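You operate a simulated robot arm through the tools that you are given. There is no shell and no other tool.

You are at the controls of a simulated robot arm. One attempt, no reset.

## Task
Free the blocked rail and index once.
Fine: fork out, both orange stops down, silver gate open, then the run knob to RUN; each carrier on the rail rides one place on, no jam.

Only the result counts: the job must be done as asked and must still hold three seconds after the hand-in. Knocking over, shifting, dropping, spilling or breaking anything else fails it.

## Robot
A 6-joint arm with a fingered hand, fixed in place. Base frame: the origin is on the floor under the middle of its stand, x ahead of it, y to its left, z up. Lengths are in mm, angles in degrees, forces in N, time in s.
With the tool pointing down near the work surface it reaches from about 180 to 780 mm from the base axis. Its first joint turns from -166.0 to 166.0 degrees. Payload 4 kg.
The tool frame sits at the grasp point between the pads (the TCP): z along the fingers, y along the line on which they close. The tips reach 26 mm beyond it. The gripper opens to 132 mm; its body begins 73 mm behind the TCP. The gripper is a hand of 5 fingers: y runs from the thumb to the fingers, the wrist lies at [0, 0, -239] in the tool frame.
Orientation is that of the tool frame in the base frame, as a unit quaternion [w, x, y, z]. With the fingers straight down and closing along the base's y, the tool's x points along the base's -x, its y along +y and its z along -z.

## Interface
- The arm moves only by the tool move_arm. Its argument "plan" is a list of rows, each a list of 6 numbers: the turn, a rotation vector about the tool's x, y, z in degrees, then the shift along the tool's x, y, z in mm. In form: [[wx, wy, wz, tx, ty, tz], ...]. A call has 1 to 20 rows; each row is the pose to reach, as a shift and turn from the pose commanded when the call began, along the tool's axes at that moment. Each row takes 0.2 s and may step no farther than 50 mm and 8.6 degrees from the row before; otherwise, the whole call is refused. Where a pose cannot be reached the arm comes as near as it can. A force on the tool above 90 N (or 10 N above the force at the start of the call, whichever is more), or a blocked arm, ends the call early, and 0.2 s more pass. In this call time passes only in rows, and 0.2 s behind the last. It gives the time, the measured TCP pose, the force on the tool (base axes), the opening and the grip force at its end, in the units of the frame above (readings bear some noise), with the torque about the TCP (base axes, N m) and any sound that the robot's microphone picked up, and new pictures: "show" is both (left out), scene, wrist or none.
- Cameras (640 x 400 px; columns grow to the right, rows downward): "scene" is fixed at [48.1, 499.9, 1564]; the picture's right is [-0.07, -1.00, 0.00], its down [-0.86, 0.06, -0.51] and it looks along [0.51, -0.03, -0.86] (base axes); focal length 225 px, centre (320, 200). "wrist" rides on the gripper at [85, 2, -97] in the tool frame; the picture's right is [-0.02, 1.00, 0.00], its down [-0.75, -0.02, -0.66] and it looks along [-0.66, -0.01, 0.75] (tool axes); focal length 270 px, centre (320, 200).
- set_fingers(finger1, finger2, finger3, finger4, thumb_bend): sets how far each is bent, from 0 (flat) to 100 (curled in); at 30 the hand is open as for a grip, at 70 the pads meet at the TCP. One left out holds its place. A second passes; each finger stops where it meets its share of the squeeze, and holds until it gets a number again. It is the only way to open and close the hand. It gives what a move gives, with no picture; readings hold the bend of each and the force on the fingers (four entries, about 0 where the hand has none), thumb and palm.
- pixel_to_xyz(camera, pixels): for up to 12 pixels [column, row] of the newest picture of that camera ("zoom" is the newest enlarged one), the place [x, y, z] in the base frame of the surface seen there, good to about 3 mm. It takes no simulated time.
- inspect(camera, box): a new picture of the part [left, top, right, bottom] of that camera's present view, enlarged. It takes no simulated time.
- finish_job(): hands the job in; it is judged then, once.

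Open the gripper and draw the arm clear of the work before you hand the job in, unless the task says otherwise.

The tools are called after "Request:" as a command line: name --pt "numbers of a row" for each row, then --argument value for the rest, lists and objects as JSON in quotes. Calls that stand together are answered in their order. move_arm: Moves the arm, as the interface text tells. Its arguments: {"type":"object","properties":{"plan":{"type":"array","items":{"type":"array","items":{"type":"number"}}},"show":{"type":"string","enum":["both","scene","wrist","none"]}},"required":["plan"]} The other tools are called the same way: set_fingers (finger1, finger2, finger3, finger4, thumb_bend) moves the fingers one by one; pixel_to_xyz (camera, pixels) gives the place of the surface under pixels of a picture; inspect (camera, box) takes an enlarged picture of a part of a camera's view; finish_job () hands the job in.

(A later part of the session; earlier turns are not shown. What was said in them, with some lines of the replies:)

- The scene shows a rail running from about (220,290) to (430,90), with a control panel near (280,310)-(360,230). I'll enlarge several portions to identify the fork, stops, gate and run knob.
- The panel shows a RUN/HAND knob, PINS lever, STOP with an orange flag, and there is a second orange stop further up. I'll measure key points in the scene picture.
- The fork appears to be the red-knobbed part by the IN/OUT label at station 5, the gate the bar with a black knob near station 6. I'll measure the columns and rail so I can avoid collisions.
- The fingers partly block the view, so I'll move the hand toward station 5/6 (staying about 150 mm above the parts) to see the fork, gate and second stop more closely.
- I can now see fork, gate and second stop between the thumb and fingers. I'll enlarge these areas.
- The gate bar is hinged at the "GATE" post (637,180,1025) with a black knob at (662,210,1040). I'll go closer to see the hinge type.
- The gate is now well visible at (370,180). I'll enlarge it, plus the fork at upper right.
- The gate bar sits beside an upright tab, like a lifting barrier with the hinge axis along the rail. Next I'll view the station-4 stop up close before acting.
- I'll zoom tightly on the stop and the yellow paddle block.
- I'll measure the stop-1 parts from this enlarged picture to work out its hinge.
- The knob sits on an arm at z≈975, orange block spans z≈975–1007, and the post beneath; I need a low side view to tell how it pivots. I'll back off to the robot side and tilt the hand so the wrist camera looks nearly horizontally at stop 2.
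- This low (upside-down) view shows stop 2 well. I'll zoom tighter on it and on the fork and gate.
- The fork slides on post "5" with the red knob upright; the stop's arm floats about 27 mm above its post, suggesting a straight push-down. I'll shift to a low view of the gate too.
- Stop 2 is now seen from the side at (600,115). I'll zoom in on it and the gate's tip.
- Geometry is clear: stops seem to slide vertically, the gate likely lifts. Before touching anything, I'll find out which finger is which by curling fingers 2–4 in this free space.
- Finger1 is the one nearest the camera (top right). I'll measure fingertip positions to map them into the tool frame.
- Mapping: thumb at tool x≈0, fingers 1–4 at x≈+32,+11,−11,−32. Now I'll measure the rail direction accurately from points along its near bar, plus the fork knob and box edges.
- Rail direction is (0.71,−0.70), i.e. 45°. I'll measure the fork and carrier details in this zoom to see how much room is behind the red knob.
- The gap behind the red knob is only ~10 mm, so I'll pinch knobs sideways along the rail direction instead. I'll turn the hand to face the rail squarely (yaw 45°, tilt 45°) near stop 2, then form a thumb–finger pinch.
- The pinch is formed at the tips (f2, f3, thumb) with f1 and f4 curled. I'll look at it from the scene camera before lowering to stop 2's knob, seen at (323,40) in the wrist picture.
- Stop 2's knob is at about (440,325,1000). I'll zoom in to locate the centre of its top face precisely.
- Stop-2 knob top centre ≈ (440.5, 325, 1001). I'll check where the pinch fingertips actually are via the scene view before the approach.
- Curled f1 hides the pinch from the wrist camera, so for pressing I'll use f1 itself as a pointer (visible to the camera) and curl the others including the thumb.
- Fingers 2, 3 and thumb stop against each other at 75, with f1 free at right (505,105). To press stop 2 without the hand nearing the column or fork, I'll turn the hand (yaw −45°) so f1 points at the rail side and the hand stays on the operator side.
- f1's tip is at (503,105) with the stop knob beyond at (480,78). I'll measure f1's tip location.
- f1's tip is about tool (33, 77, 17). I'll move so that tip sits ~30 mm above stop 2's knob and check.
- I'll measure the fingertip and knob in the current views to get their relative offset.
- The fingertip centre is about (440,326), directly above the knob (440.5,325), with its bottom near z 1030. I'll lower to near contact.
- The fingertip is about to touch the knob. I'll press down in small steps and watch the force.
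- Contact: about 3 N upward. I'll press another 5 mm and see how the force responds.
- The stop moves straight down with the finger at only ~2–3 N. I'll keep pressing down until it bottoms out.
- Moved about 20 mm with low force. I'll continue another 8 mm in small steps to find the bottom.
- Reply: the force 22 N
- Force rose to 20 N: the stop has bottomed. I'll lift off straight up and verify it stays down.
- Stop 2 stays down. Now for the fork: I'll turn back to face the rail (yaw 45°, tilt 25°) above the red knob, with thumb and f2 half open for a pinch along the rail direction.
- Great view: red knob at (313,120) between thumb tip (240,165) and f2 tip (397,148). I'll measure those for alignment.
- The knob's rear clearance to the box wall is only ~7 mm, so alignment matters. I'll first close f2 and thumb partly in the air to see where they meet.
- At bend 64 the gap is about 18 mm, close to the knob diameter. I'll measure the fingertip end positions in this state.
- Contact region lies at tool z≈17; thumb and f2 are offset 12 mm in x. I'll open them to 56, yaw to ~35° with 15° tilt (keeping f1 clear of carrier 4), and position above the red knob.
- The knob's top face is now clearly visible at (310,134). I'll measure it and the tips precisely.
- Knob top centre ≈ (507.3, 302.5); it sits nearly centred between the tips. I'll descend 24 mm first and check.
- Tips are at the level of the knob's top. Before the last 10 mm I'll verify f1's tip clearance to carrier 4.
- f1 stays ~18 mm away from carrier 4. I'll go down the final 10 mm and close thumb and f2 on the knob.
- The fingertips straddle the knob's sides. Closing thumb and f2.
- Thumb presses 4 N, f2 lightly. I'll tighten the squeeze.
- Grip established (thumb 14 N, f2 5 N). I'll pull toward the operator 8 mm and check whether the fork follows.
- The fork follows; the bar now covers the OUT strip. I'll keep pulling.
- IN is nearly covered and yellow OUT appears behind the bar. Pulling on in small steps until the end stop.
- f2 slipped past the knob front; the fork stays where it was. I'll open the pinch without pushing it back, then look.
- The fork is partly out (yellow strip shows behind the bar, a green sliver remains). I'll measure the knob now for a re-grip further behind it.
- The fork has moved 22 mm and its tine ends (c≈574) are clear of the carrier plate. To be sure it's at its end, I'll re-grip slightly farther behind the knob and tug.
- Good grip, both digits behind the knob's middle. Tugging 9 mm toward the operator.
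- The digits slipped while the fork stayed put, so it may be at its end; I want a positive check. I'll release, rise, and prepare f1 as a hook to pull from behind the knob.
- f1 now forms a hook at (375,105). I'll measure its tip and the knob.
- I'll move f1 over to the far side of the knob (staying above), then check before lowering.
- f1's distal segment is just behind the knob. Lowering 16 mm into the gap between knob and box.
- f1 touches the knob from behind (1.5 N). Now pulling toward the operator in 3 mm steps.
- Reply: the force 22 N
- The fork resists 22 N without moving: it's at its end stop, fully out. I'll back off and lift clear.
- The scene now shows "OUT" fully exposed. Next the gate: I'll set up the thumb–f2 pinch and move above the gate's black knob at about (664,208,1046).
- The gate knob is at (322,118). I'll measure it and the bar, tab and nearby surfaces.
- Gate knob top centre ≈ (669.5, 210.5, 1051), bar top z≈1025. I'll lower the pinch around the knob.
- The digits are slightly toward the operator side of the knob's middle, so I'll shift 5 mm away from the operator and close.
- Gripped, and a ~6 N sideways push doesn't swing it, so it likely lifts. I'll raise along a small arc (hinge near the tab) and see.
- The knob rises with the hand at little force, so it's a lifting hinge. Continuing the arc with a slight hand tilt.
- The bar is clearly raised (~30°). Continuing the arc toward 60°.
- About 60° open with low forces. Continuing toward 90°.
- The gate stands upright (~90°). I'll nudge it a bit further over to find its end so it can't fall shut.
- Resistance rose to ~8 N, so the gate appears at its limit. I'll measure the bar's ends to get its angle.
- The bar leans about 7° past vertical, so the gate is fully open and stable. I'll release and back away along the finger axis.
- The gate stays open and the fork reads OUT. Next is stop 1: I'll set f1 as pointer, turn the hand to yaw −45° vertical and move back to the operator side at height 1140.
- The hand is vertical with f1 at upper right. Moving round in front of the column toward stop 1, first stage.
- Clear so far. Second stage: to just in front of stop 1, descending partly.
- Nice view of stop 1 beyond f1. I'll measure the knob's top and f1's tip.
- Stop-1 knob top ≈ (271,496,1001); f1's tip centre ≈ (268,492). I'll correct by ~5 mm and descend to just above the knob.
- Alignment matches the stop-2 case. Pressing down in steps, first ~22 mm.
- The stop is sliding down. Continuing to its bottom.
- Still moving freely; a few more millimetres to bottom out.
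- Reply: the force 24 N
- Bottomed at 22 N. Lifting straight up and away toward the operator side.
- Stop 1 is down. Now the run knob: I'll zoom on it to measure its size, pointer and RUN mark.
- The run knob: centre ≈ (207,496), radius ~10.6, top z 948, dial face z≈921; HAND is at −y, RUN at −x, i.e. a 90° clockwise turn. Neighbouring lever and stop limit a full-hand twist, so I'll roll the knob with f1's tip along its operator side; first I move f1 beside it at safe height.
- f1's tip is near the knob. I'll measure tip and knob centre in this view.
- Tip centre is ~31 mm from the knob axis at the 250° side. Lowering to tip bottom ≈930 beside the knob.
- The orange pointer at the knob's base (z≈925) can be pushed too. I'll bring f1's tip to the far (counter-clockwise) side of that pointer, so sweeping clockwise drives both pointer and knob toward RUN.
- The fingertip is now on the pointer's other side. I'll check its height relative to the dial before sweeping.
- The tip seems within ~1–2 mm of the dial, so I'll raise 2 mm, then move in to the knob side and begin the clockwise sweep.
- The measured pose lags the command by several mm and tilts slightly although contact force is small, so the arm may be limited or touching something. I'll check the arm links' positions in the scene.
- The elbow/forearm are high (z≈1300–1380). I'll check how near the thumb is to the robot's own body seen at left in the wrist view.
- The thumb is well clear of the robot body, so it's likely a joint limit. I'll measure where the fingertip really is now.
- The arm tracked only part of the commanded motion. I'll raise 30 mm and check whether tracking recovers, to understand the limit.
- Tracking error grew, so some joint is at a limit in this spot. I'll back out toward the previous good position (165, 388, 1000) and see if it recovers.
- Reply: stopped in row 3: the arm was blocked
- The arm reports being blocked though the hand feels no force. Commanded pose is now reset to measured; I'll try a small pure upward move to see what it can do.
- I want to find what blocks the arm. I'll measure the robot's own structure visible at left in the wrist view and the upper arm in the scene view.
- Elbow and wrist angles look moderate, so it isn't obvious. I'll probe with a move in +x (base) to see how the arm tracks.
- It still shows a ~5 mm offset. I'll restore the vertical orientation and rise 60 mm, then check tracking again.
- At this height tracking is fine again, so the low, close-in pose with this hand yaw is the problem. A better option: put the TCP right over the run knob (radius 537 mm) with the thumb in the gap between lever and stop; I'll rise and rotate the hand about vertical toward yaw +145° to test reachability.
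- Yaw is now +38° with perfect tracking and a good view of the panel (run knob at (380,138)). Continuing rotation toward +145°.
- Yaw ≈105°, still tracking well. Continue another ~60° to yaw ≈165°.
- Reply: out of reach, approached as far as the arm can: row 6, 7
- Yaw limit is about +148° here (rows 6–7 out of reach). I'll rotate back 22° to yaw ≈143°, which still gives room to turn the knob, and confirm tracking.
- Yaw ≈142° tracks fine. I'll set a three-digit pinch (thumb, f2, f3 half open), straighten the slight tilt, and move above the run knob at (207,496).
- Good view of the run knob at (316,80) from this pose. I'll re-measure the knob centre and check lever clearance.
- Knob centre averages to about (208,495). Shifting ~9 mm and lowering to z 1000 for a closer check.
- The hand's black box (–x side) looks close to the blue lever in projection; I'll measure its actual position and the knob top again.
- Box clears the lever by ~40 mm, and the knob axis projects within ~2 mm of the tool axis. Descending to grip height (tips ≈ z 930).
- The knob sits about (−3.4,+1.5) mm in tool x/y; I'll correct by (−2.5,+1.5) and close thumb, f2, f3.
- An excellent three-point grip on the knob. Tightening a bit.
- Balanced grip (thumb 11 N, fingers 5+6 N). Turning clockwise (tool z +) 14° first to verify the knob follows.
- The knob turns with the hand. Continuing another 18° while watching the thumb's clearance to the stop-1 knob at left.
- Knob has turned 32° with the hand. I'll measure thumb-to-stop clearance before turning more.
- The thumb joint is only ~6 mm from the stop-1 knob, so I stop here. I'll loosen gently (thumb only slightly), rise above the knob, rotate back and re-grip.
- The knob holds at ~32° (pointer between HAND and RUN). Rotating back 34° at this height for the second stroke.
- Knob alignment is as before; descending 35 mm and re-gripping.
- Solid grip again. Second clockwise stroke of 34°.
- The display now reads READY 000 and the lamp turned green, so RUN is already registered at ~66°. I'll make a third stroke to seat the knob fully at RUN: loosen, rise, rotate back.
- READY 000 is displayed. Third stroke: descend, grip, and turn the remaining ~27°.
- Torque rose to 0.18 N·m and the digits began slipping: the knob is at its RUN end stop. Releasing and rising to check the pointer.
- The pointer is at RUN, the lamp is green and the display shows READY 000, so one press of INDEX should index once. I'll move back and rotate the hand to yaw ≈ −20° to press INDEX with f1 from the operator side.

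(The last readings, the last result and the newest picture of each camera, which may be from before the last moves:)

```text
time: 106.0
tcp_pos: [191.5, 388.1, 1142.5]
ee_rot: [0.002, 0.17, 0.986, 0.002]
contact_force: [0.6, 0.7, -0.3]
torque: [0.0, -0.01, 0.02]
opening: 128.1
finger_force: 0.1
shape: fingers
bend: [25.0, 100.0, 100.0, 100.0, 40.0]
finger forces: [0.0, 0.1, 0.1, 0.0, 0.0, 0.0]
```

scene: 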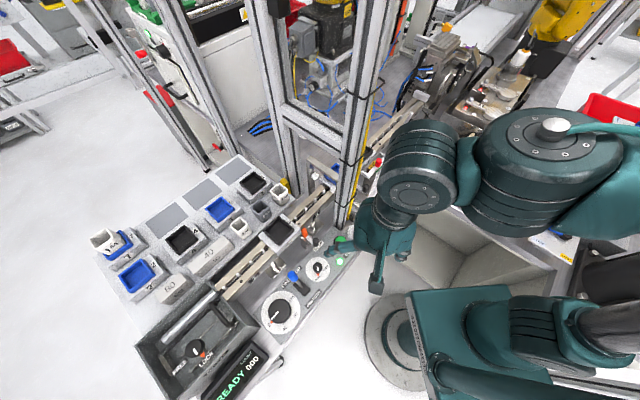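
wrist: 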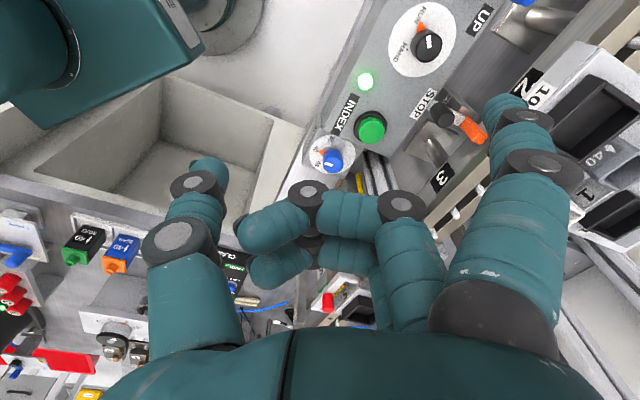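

Yaw is −20° with good tracking. INDEX (green) is at (370,127) in the wrist view; I'll measure it and inspect the panel.

Request:
pixel_to_xyz --camera "wrist" --pixels '[[370, 128], [362, 128], [378, 128], [370, 120], [370, 135], [365, 80], [333, 160], [500, 97], [490, 108], [430, 45], [425, 30], [442, 115]]'

Request:
inspect --camera "wrist" --box '[300, 0, 480, 180]'

Request:
inspect --camera "scene" --box '[260, 200, 380, 300]'

```text
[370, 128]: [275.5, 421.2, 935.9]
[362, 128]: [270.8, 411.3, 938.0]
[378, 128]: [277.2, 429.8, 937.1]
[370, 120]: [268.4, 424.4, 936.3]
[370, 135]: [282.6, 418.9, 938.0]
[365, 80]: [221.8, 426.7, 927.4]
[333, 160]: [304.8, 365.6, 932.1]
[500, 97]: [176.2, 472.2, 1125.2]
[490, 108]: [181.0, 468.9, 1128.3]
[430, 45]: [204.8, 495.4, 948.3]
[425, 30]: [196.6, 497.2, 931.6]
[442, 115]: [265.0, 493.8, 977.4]
```

```text
2.22 times, centred on (390, 90) of wrist
```

zoom: 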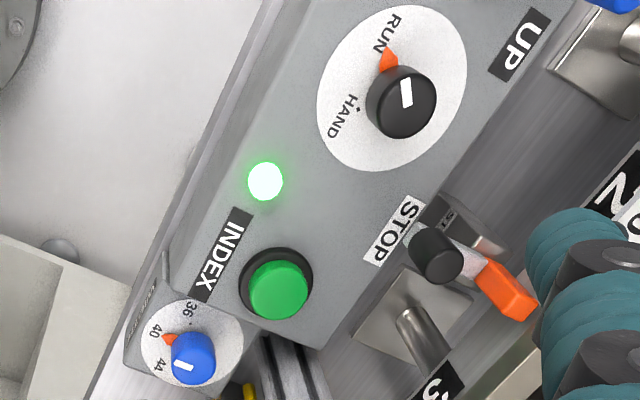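

```text
4.00 times, centred on (320, 250) of scene
```

zoom: 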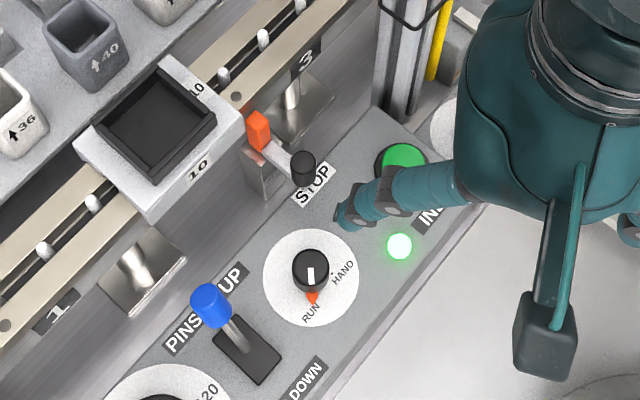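

Knob clearly at RUN, lamp lit. Before moving, I'll check how far the wrist housing extends relative to the TCP, since the column is near the INDEX approach.

Request:
pixel_to_xyz --camera "scene" --pixels '[[418, 195], [390, 190], [385, 160], [400, 140], [430, 125], [455, 150], [450, 195], [440, 170], [395, 205], [480, 140]]'

```text
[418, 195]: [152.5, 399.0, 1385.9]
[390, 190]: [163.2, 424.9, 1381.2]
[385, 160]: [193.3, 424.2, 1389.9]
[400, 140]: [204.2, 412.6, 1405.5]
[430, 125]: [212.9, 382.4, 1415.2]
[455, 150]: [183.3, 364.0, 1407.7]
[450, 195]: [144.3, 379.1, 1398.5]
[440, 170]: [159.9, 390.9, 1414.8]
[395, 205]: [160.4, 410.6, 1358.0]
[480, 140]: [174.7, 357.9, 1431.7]
```

The wrist housing stays within ~50 mm of the tool axis, leaving ~45 mm to the column. Moving over INDEX and descending to hover.

Request:
move_arm --pt "0 0 0 -34 -6 0" --pt "0 0 0 -68 -13 0" --pt "0 0 0 -102.4 -19.2 0" --pt "0 0 0 -102.4 -19.2 40" --pt "0 0 0 -102.4 -19.2 80" --pt "0 0 0 -102.4 -19.2 120"

Request:
inspect --camera "wrist" --box '[400, 20, 600, 160]'

Request:
inspect --camera "scene" --box '[290, 190, 410, 290]'

```text
time: 107.4
tcp_pos: [281.5, 340.0, 1022.8]
ee_rot: [0.002, 0.169, 0.986, 0.002]
contact_force: [-0.9, 0.5, 0.1]
torque: [0.0, 0.0, -0.02]
opening: 128.1
finger_force: 0.1
shape: fingers
bend: [25.0, 100.0, 100.0, 100.0, 40.0]
finger forces: [0.0, 0.0, 0.0, 0.0, 0.0, 0.1]
```

scene: 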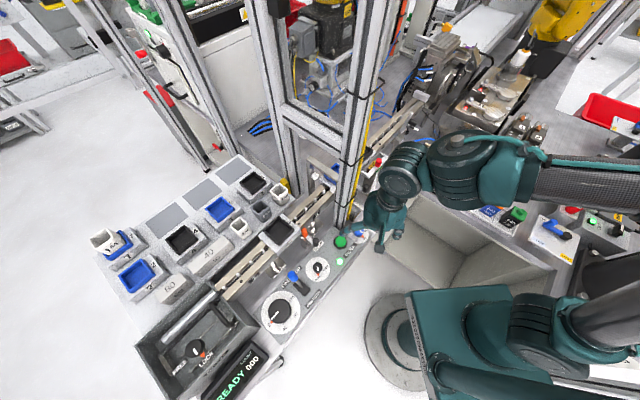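
wrist: 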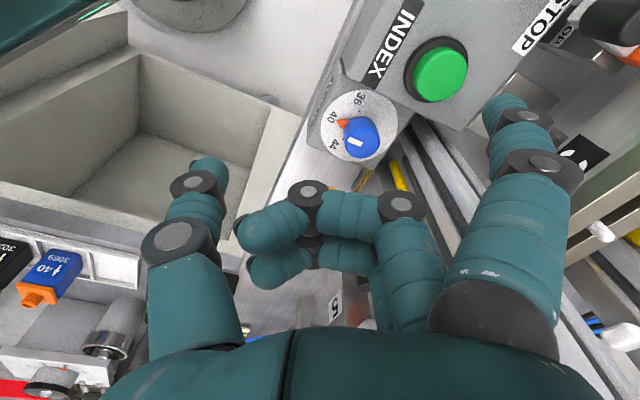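

```text
2.86 times, centred on (500, 90) of wrist
```

zoom: 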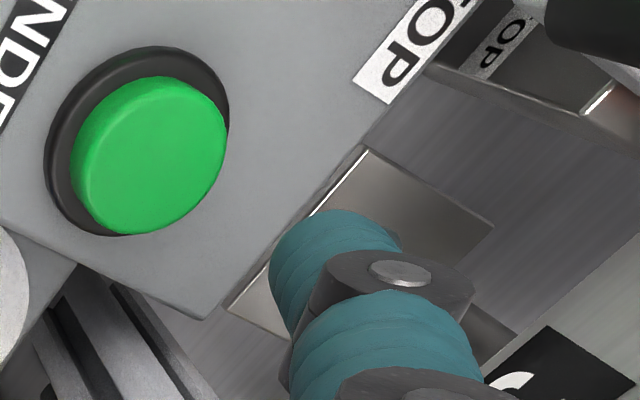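

```text
4.00 times, centred on (350, 240) of scene
```

zoom: 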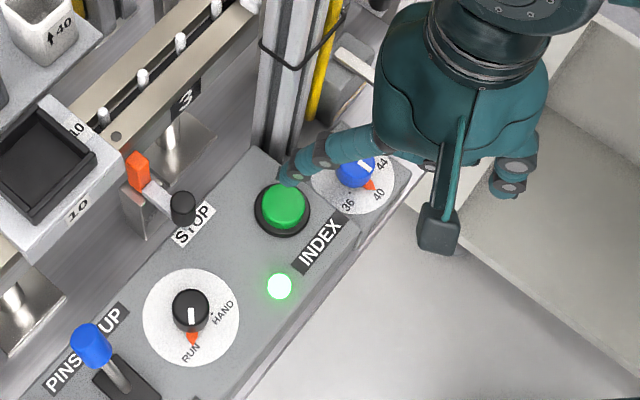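

Tracking is good. I'll measure the tip and the button to fine-align.

Request:
pixel_to_xyz --camera "wrist" --pixels '[[500, 97], [490, 108], [512, 98], [440, 75], [430, 72], [450, 78], [440, 60], [438, 95], [420, 70], [465, 75]]'

Request:
pixel_to_xyz --camera "zoom" --pixels '[[288, 172], [295, 165], [290, 180], [282, 205], [265, 205], [300, 205], [282, 185], [282, 225]]'

```text
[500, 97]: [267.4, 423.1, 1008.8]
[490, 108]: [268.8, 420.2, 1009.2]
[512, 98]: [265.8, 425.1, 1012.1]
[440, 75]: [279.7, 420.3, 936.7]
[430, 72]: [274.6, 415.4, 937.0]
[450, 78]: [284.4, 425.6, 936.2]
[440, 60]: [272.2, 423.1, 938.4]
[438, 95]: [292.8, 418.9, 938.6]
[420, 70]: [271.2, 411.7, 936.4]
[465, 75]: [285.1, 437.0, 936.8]
```

```text
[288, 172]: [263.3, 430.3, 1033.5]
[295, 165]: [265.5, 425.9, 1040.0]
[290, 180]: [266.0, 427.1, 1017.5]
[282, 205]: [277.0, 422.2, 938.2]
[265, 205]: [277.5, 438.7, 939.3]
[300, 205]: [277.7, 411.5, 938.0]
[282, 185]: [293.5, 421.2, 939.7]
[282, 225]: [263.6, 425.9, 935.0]
```

Tip ≈ (276,422), button centre ≈ (278.5,423.5), top z 938 — aligned. Lowering to just above the button.

Request:
move_arm --pt "0 0 0 -2 1 25" --pt "0 0 0 -2 1 45" --pt "0 0 0 -2 1 56" --show "wrist"

Request:
inspect --camera "wrist" --box '[400, 20, 600, 160]'

```text
time: 108.2
tcp_pos: [284.2, 334.8, 964.5]
ee_rot: [0.003, 0.168, 0.986, 0.002]
contact_force: [0.1, -0.5, 0.0]
torque: [0.0, 0.02, 0.02]
opening: 128.5
finger_force: 0.0
shape: fingers
bend: [25.0, 100.0, 100.0, 100.0, 40.0]
finger forces: [0.0, 0.0, 0.0, 0.0, 0.0, 0.1]
```

wrist: 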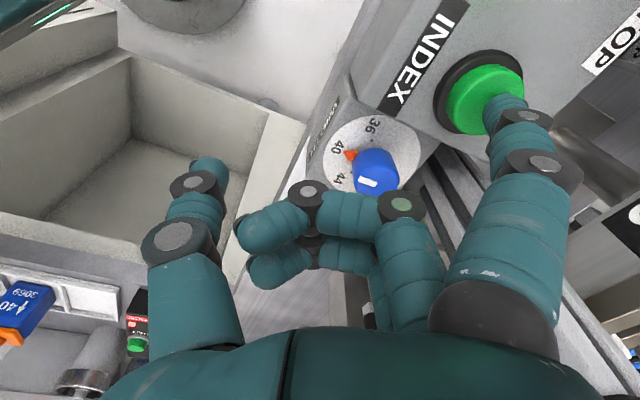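

```text
2.86 times, centred on (500, 90) of wrist
```

zoom: 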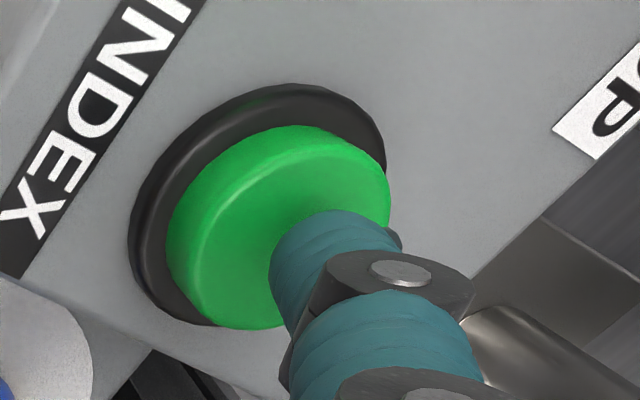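

The fingertip is right above the button. But curled f2/f3 are near the blue WIDTH knob at (375,172); I'll measure that clearance before pressing.

Request:
pixel_to_xyz --camera "wrist" --pixels '[[375, 162], [368, 170], [385, 168], [370, 182], [390, 180], [400, 203], [385, 210], [350, 205], [405, 190], [495, 97], [480, 95], [470, 85]]'

Request:
inspect --camera "wrist" --box '[300, 110, 460, 240]'

```text
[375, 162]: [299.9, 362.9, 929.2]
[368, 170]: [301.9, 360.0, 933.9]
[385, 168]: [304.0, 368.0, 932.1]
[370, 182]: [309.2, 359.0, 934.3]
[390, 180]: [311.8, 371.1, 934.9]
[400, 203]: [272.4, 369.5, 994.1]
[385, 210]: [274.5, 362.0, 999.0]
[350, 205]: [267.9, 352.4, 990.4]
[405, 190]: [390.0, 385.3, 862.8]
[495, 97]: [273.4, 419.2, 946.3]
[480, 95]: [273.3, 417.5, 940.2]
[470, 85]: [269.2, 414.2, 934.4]
```

```text
3.08 times, centred on (380, 175) of wrist
```

zoom: 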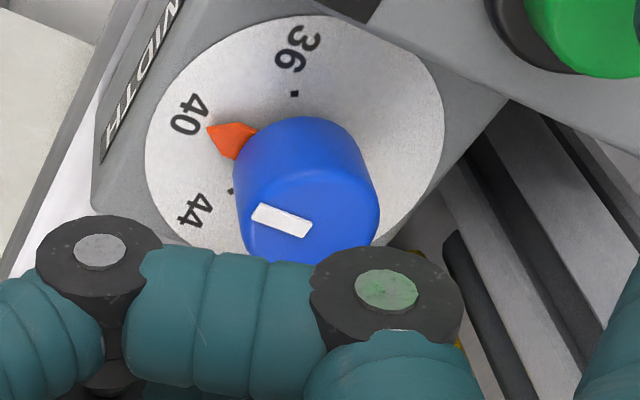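

WIDTH knob top is at z 934 and the curled fingers are ~45 mm above it, so it's safe. Pressing INDEX once: down ~10 mm (contact after ~4) and straight back up.

Request:
move_arm --pt "0 0 0 0 0 3" --pt "0 0 0 0 0 6" --pt "0 0 0 0 0 8.5" --pt "0 0 0 0 0 8.5" --pt "0 0 0 0 0 0" --pt "0 0 0 0 0 -20" --show "both"

```text
time: 109.6
tcp_pos: [285.2, 337.1, 988.3]
ee_rot: [0.002, 0.169, 0.986, 0.001]
contact_force: [0.4, 0.2, 0.9]
torque: [0.01, 0.01, 0.0]
opening: 128.3
finger_force: 0.0
shape: fingers
bend: [25.0, 100.0, 100.0, 100.0, 40.0]
finger forces: [0.0, 0.0, 0.0, 0.0, 0.0, 0.1]
```

scene: 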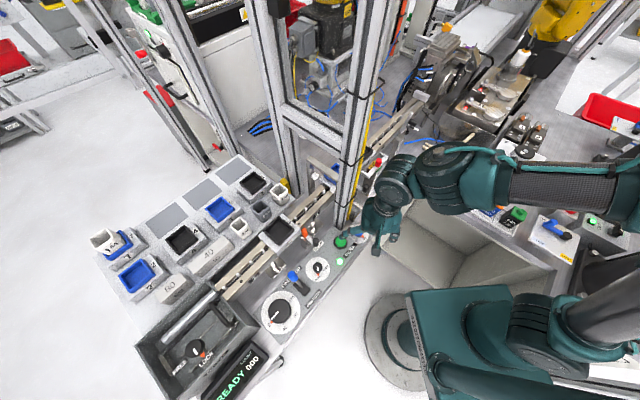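
wrist: 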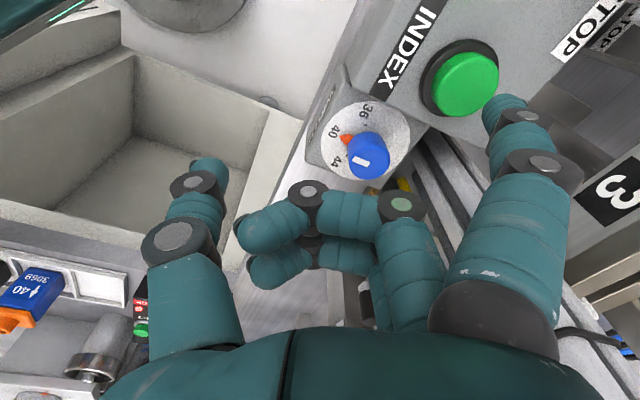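

Display still shows READY 000, so the press was too shallow. I'll go down again in stages and read the force.

Request:
move_arm --pt "0 0 0 0 0 12" --pt "0 0 0 0 0 24" --pt "0 0 0 0 0 29" --show "wrist"

Request:
inspect --camera "wrist" --box '[400, 20, 600, 160]'

Request:
inspect --camera "scene" --box '[190, 330, 310, 400]'

```text
time: 110.4
tcp_pos: [285.9, 338.9, 956.9]
ee_rot: [0.002, 0.168, 0.986, 0.001]
contact_force: [-0.6, 0.0, 0.7]
torque: [0.11, 0.02, 0.02]
opening: 128.2
finger_force: 0.4
shape: fingers
bend: [25.0, 100.0, 100.0, 100.0, 40.0]
finger forces: [1.3, 0.0, 0.1, 0.0, 0.0, 0.0]
```

wrist: 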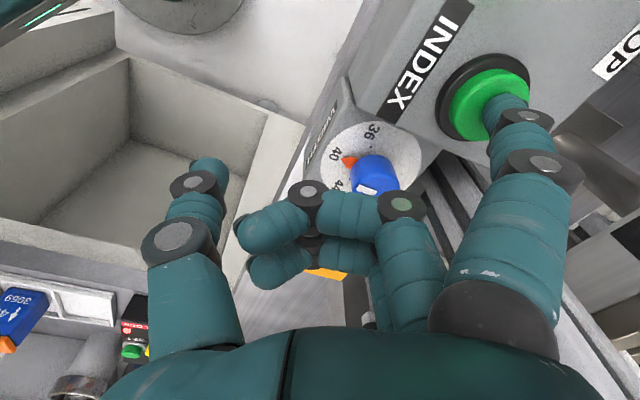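

```text
2.86 times, centred on (500, 90) of wrist
```

zoom: 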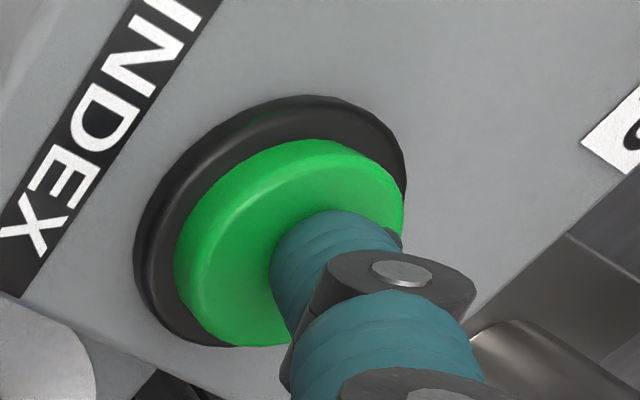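

```text
5.33 times, centred on (250, 365) of scene
```

zoom: 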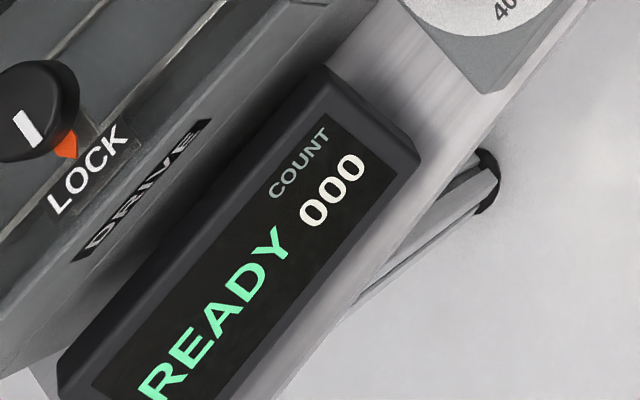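

Light contact (1.3 N). Pressing 6 mm further.

Request:
move_arm --pt "0 0 0 0 0 3" --pt "0 0 0 0 0 6" --show "both"

Request:
inspect --camera "scene" --box '[190, 330, 310, 400]'

```text
time: 111.0
tcp_pos: [286.9, 337.6, 949.8]
ee_rot: [0.001, 0.169, 0.986, 0.002]
contact_force: [-3.0, -1.1, 7.2]
torque: [0.57, 0.08, 0.31]
opening: 129.8
finger_force: 3.6
shape: fingers
bend: [25.0, 100.0, 100.0, 100.0, 40.0]
finger forces: [7.1, 0.0, 0.1, 0.0, 0.1, 0.0]
heard: click
```

scene: 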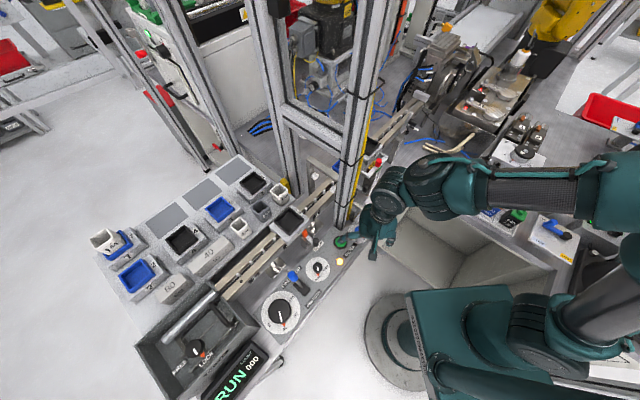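
wrist: 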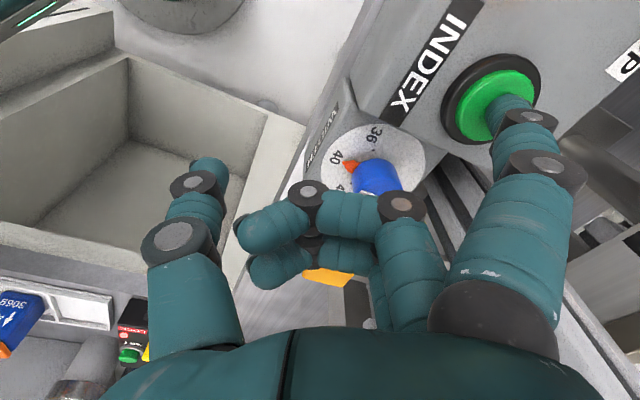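

```text
5.33 times, centred on (250, 365) of scene
```

zoom: 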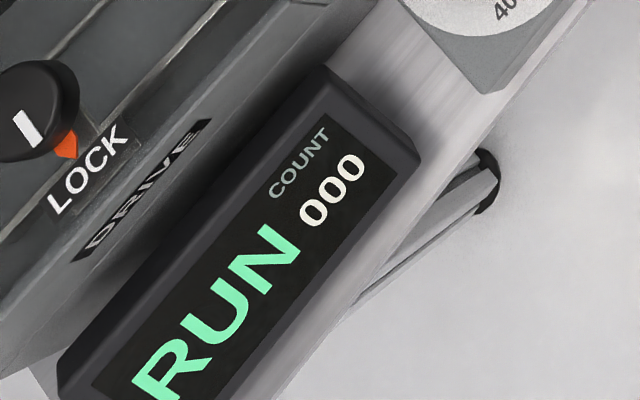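

Click heard and the display shows RUN — the drive is moving (carrier and dial have started). Lifting the finger off the button right away.

Request:
move_arm --pt "0 0 0 0 0 -10" --pt "0 0 0 0 0 -40" --pt "0 0 0 0 -10 -80" --show "both"

Request:
inspect --camera "scene" --box '[190, 330, 310, 400]'

```text
time: 111.8
tcp_pos: [281.1, 326.0, 1029.4]
ee_rot: [0.001, 0.168, 0.986, 0.0]
contact_force: [-0.6, 0.0, 0.6]
torque: [-0.02, -0.02, 0.02]
opening: 128.2
finger_force: 0.1
shape: fingers
bend: [25.0, 100.0, 100.0, 100.0, 40.0]
finger forces: [0.0, 0.0, 0.1, 0.0, 0.0, 0.1]
```

scene: 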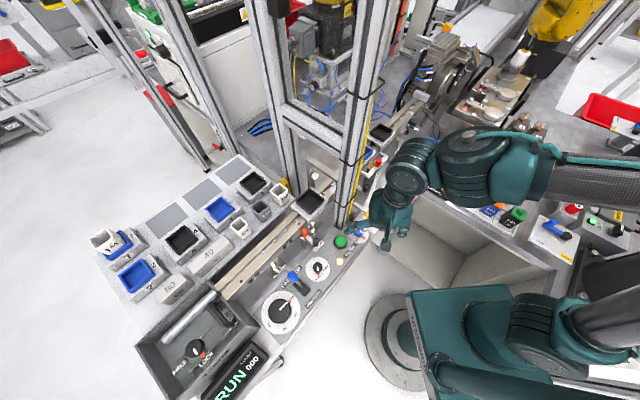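
wrist: 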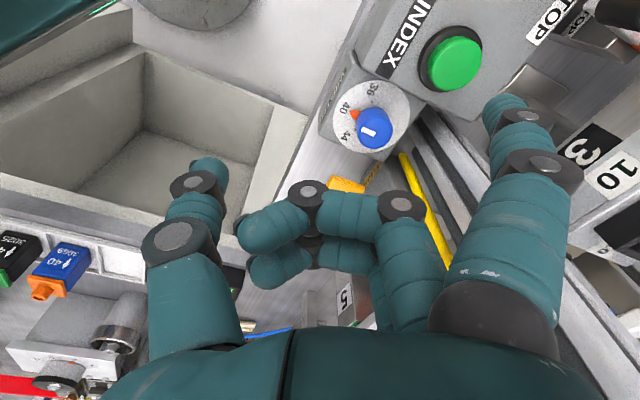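

```text
5.33 times, centred on (250, 365) of scene
```

zoom: 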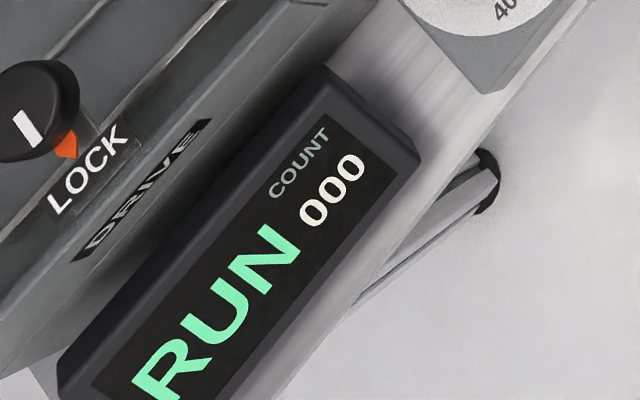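

The carriers are riding along the rail. I'll keep the arm clear (moving further back to the operator side) while the index completes.

Request:
move_arm --pt "0 0 0 0 -20 -20" --pt "0 0 0 0 -40 -40" --pt "0 0 0 0 -60 -60" --pt "0 0 0 0 -80 -80" --show "both"

Request:
inspect --camera "scene" --box '[190, 330, 310, 400]'

Request:
inspect --camera "scene" --box '[270, 90, 440, 270]'

```text
time: 112.8
tcp_pos: [256.5, 254.8, 1112.3]
ee_rot: [0.002, 0.169, 0.986, 0.0]
contact_force: [0.2, -0.4, -0.2]
torque: [0.03, -0.02, -0.04]
opening: 128.2
finger_force: 0.2
shape: fingers
bend: [25.0, 100.0, 100.0, 100.0, 40.0]
finger forces: [0.0, 0.0, 0.1, 0.1, 0.1, 0.0]
```

scene: 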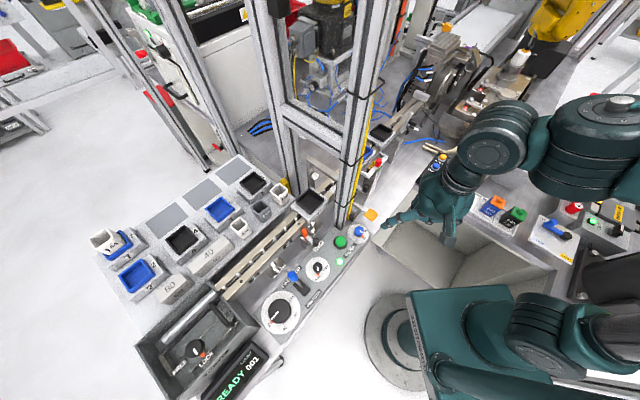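
wrist: 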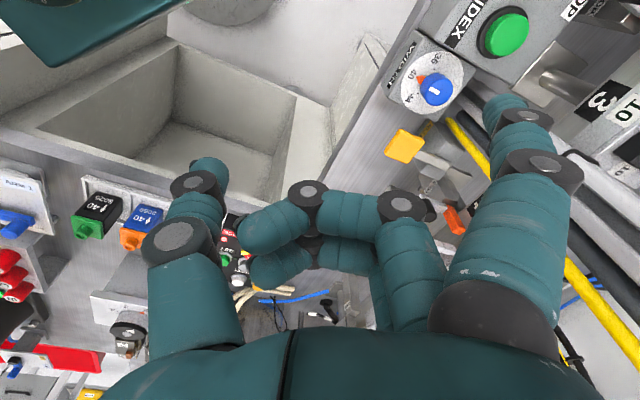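

```text
5.33 times, centred on (250, 365) of scene
```

zoom: 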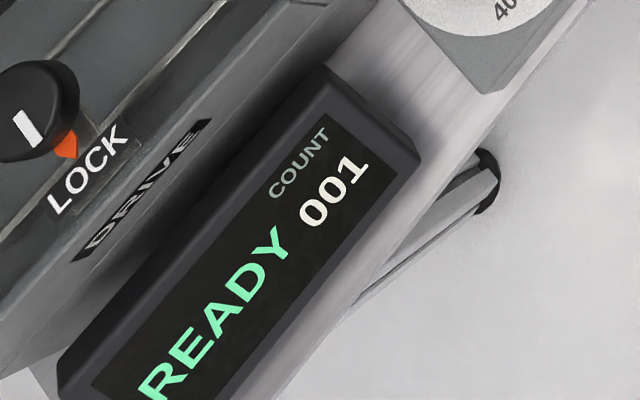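

```text
2.22 times, centred on (355, 180) of scene
```

zoom: 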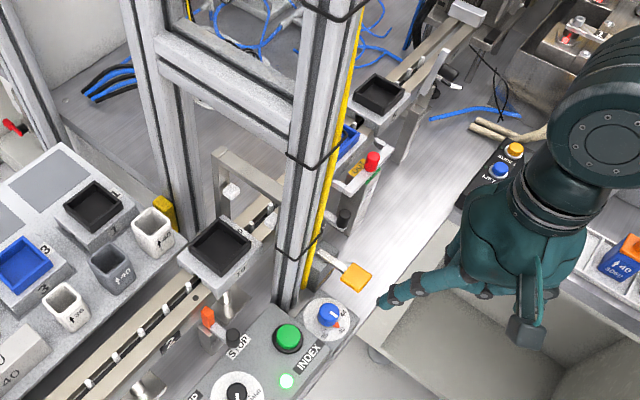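

COUNT 001 and READY: each carrier advanced one place (2→3, 4→5, 5→6) without a jam. I'll open the hand, withdraw a bit more, and do a final check.

Request:
set_fingers --finger1 30 --finger2 30 --finger3 30 --finger4 30 --thumb_bend 30

Request:
move_arm --pt "0 0 0 0 0 -45" --pt "0 0 0 0 0 -90" --pt "0 0 0 0 0 -135" --pt "0 0 0 0 0 -180"

Request:
inspect --camera "scene" --box '[330, 90, 450, 200]'

Request:
inspect --camera "scene" --box '[200, 180, 400, 340]'

Request:
inspect --camera "scene" --box '[190, 330, 310, 400]'

```text
time: 113.8
tcp_pos: [257.5, 254.4, 1112.2]
ee_rot: [0.001, 0.168, 0.986, 0.002]
contact_force: [0.2, 0.1, 0.6]
torque: [-0.02, -0.01, -0.02]
opening: 138.9
finger_force: 0.1
shape: fingers
bend: [30.0, 30.0, 30.0, 30.0, 30.0]
finger forces: [0.1, 0.0, 0.1, 0.1, 0.2, 0.1]
```

```text
time: 114.8
tcp_pos: [257.0, 250.9, 1291.9]
ee_rot: [0.001, 0.169, 0.986, 0.001]
contact_force: [0.1, 0.3, -0.4]
torque: [0.01, -0.02, -0.02]
opening: 139.0
finger_force: 0.0
shape: fingers
bend: [30.0, 30.0, 30.0, 30.0, 30.0]
finger forces: [0.0, 0.0, 0.0, 0.0, 0.0, 0.0]
```

scene: 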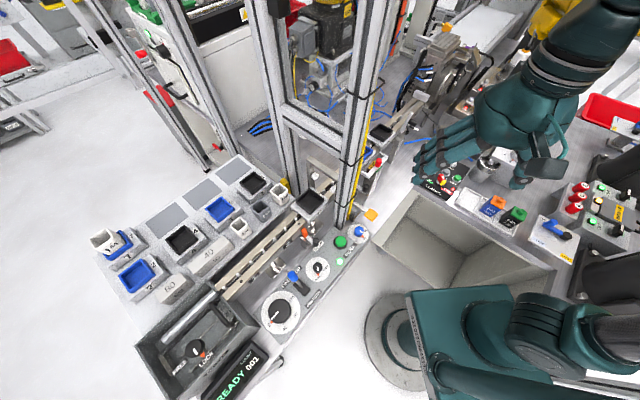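
wrist: 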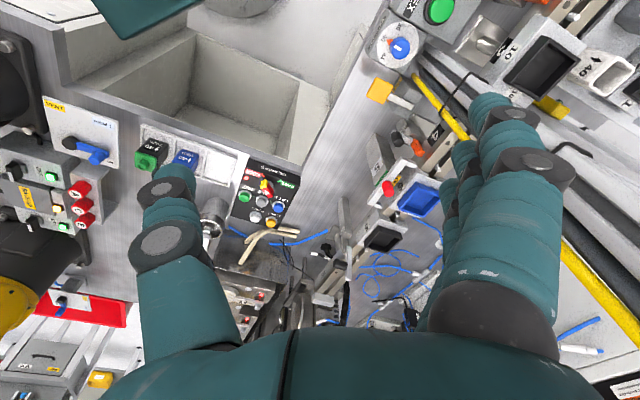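

```text
3.64 times, centred on (390, 145) of scene
```

zoom: 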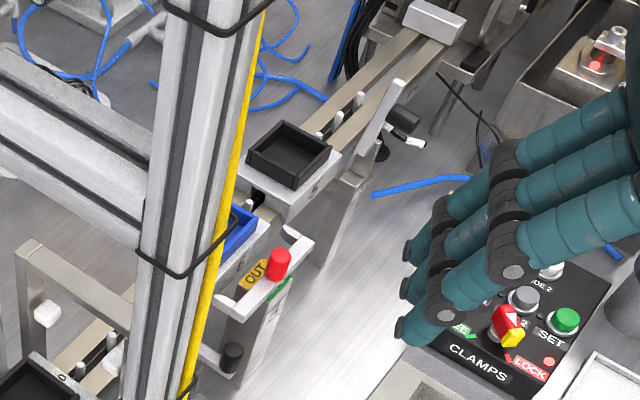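

```text
2.50 times, centred on (300, 260) of scene
```

zoom: 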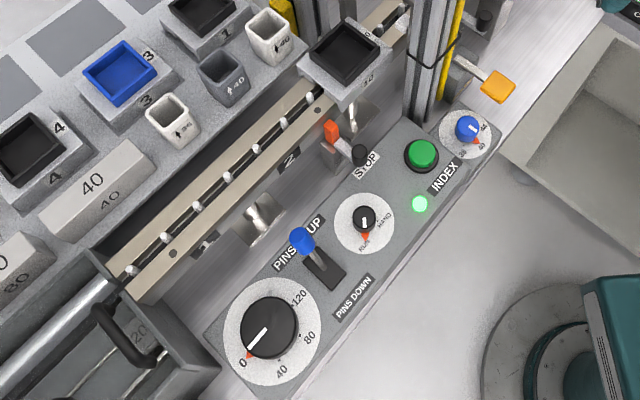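

```text
5.33 times, centred on (250, 365) of scene
```

zoom: 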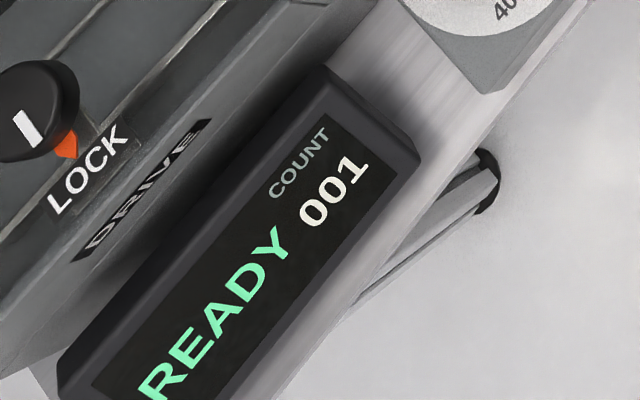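

Final check: fork OUT, both stops down, gate upright/open, run knob at RUN, carriers now at stations 3, 5 and 6, display READY COUNT 001, hand open and clear. Handing in.

Request:
finish_job

```text
The job is handed in.
```

The rail is free and has indexed once with no jam. The display reads READY with COUNT 001.

- **Fork:** it is out against its end stop, and the OUT label is exposed.
- **Orange stops:** both are pressed down to their bottom.
- **Silver gate:** it is open, leaning slightly past vertical, so it stays up.
- **Run knob:** it is turned fully to RUN. That brought the display to READY but did not move the rail, so I pressed INDEX once to start the index.
- **Carriers:** each rode one place on, from stations 2, 4 and 5 to stations 3, 5 and 6.

While I was lining up on the run knob, the arm reported being blocked once. The hand felt no force, so I backed out and came in from another direction. I did not find the cause, and nothing visible in the final pictures had moved.

The hand is open and the arm is clear of the work.
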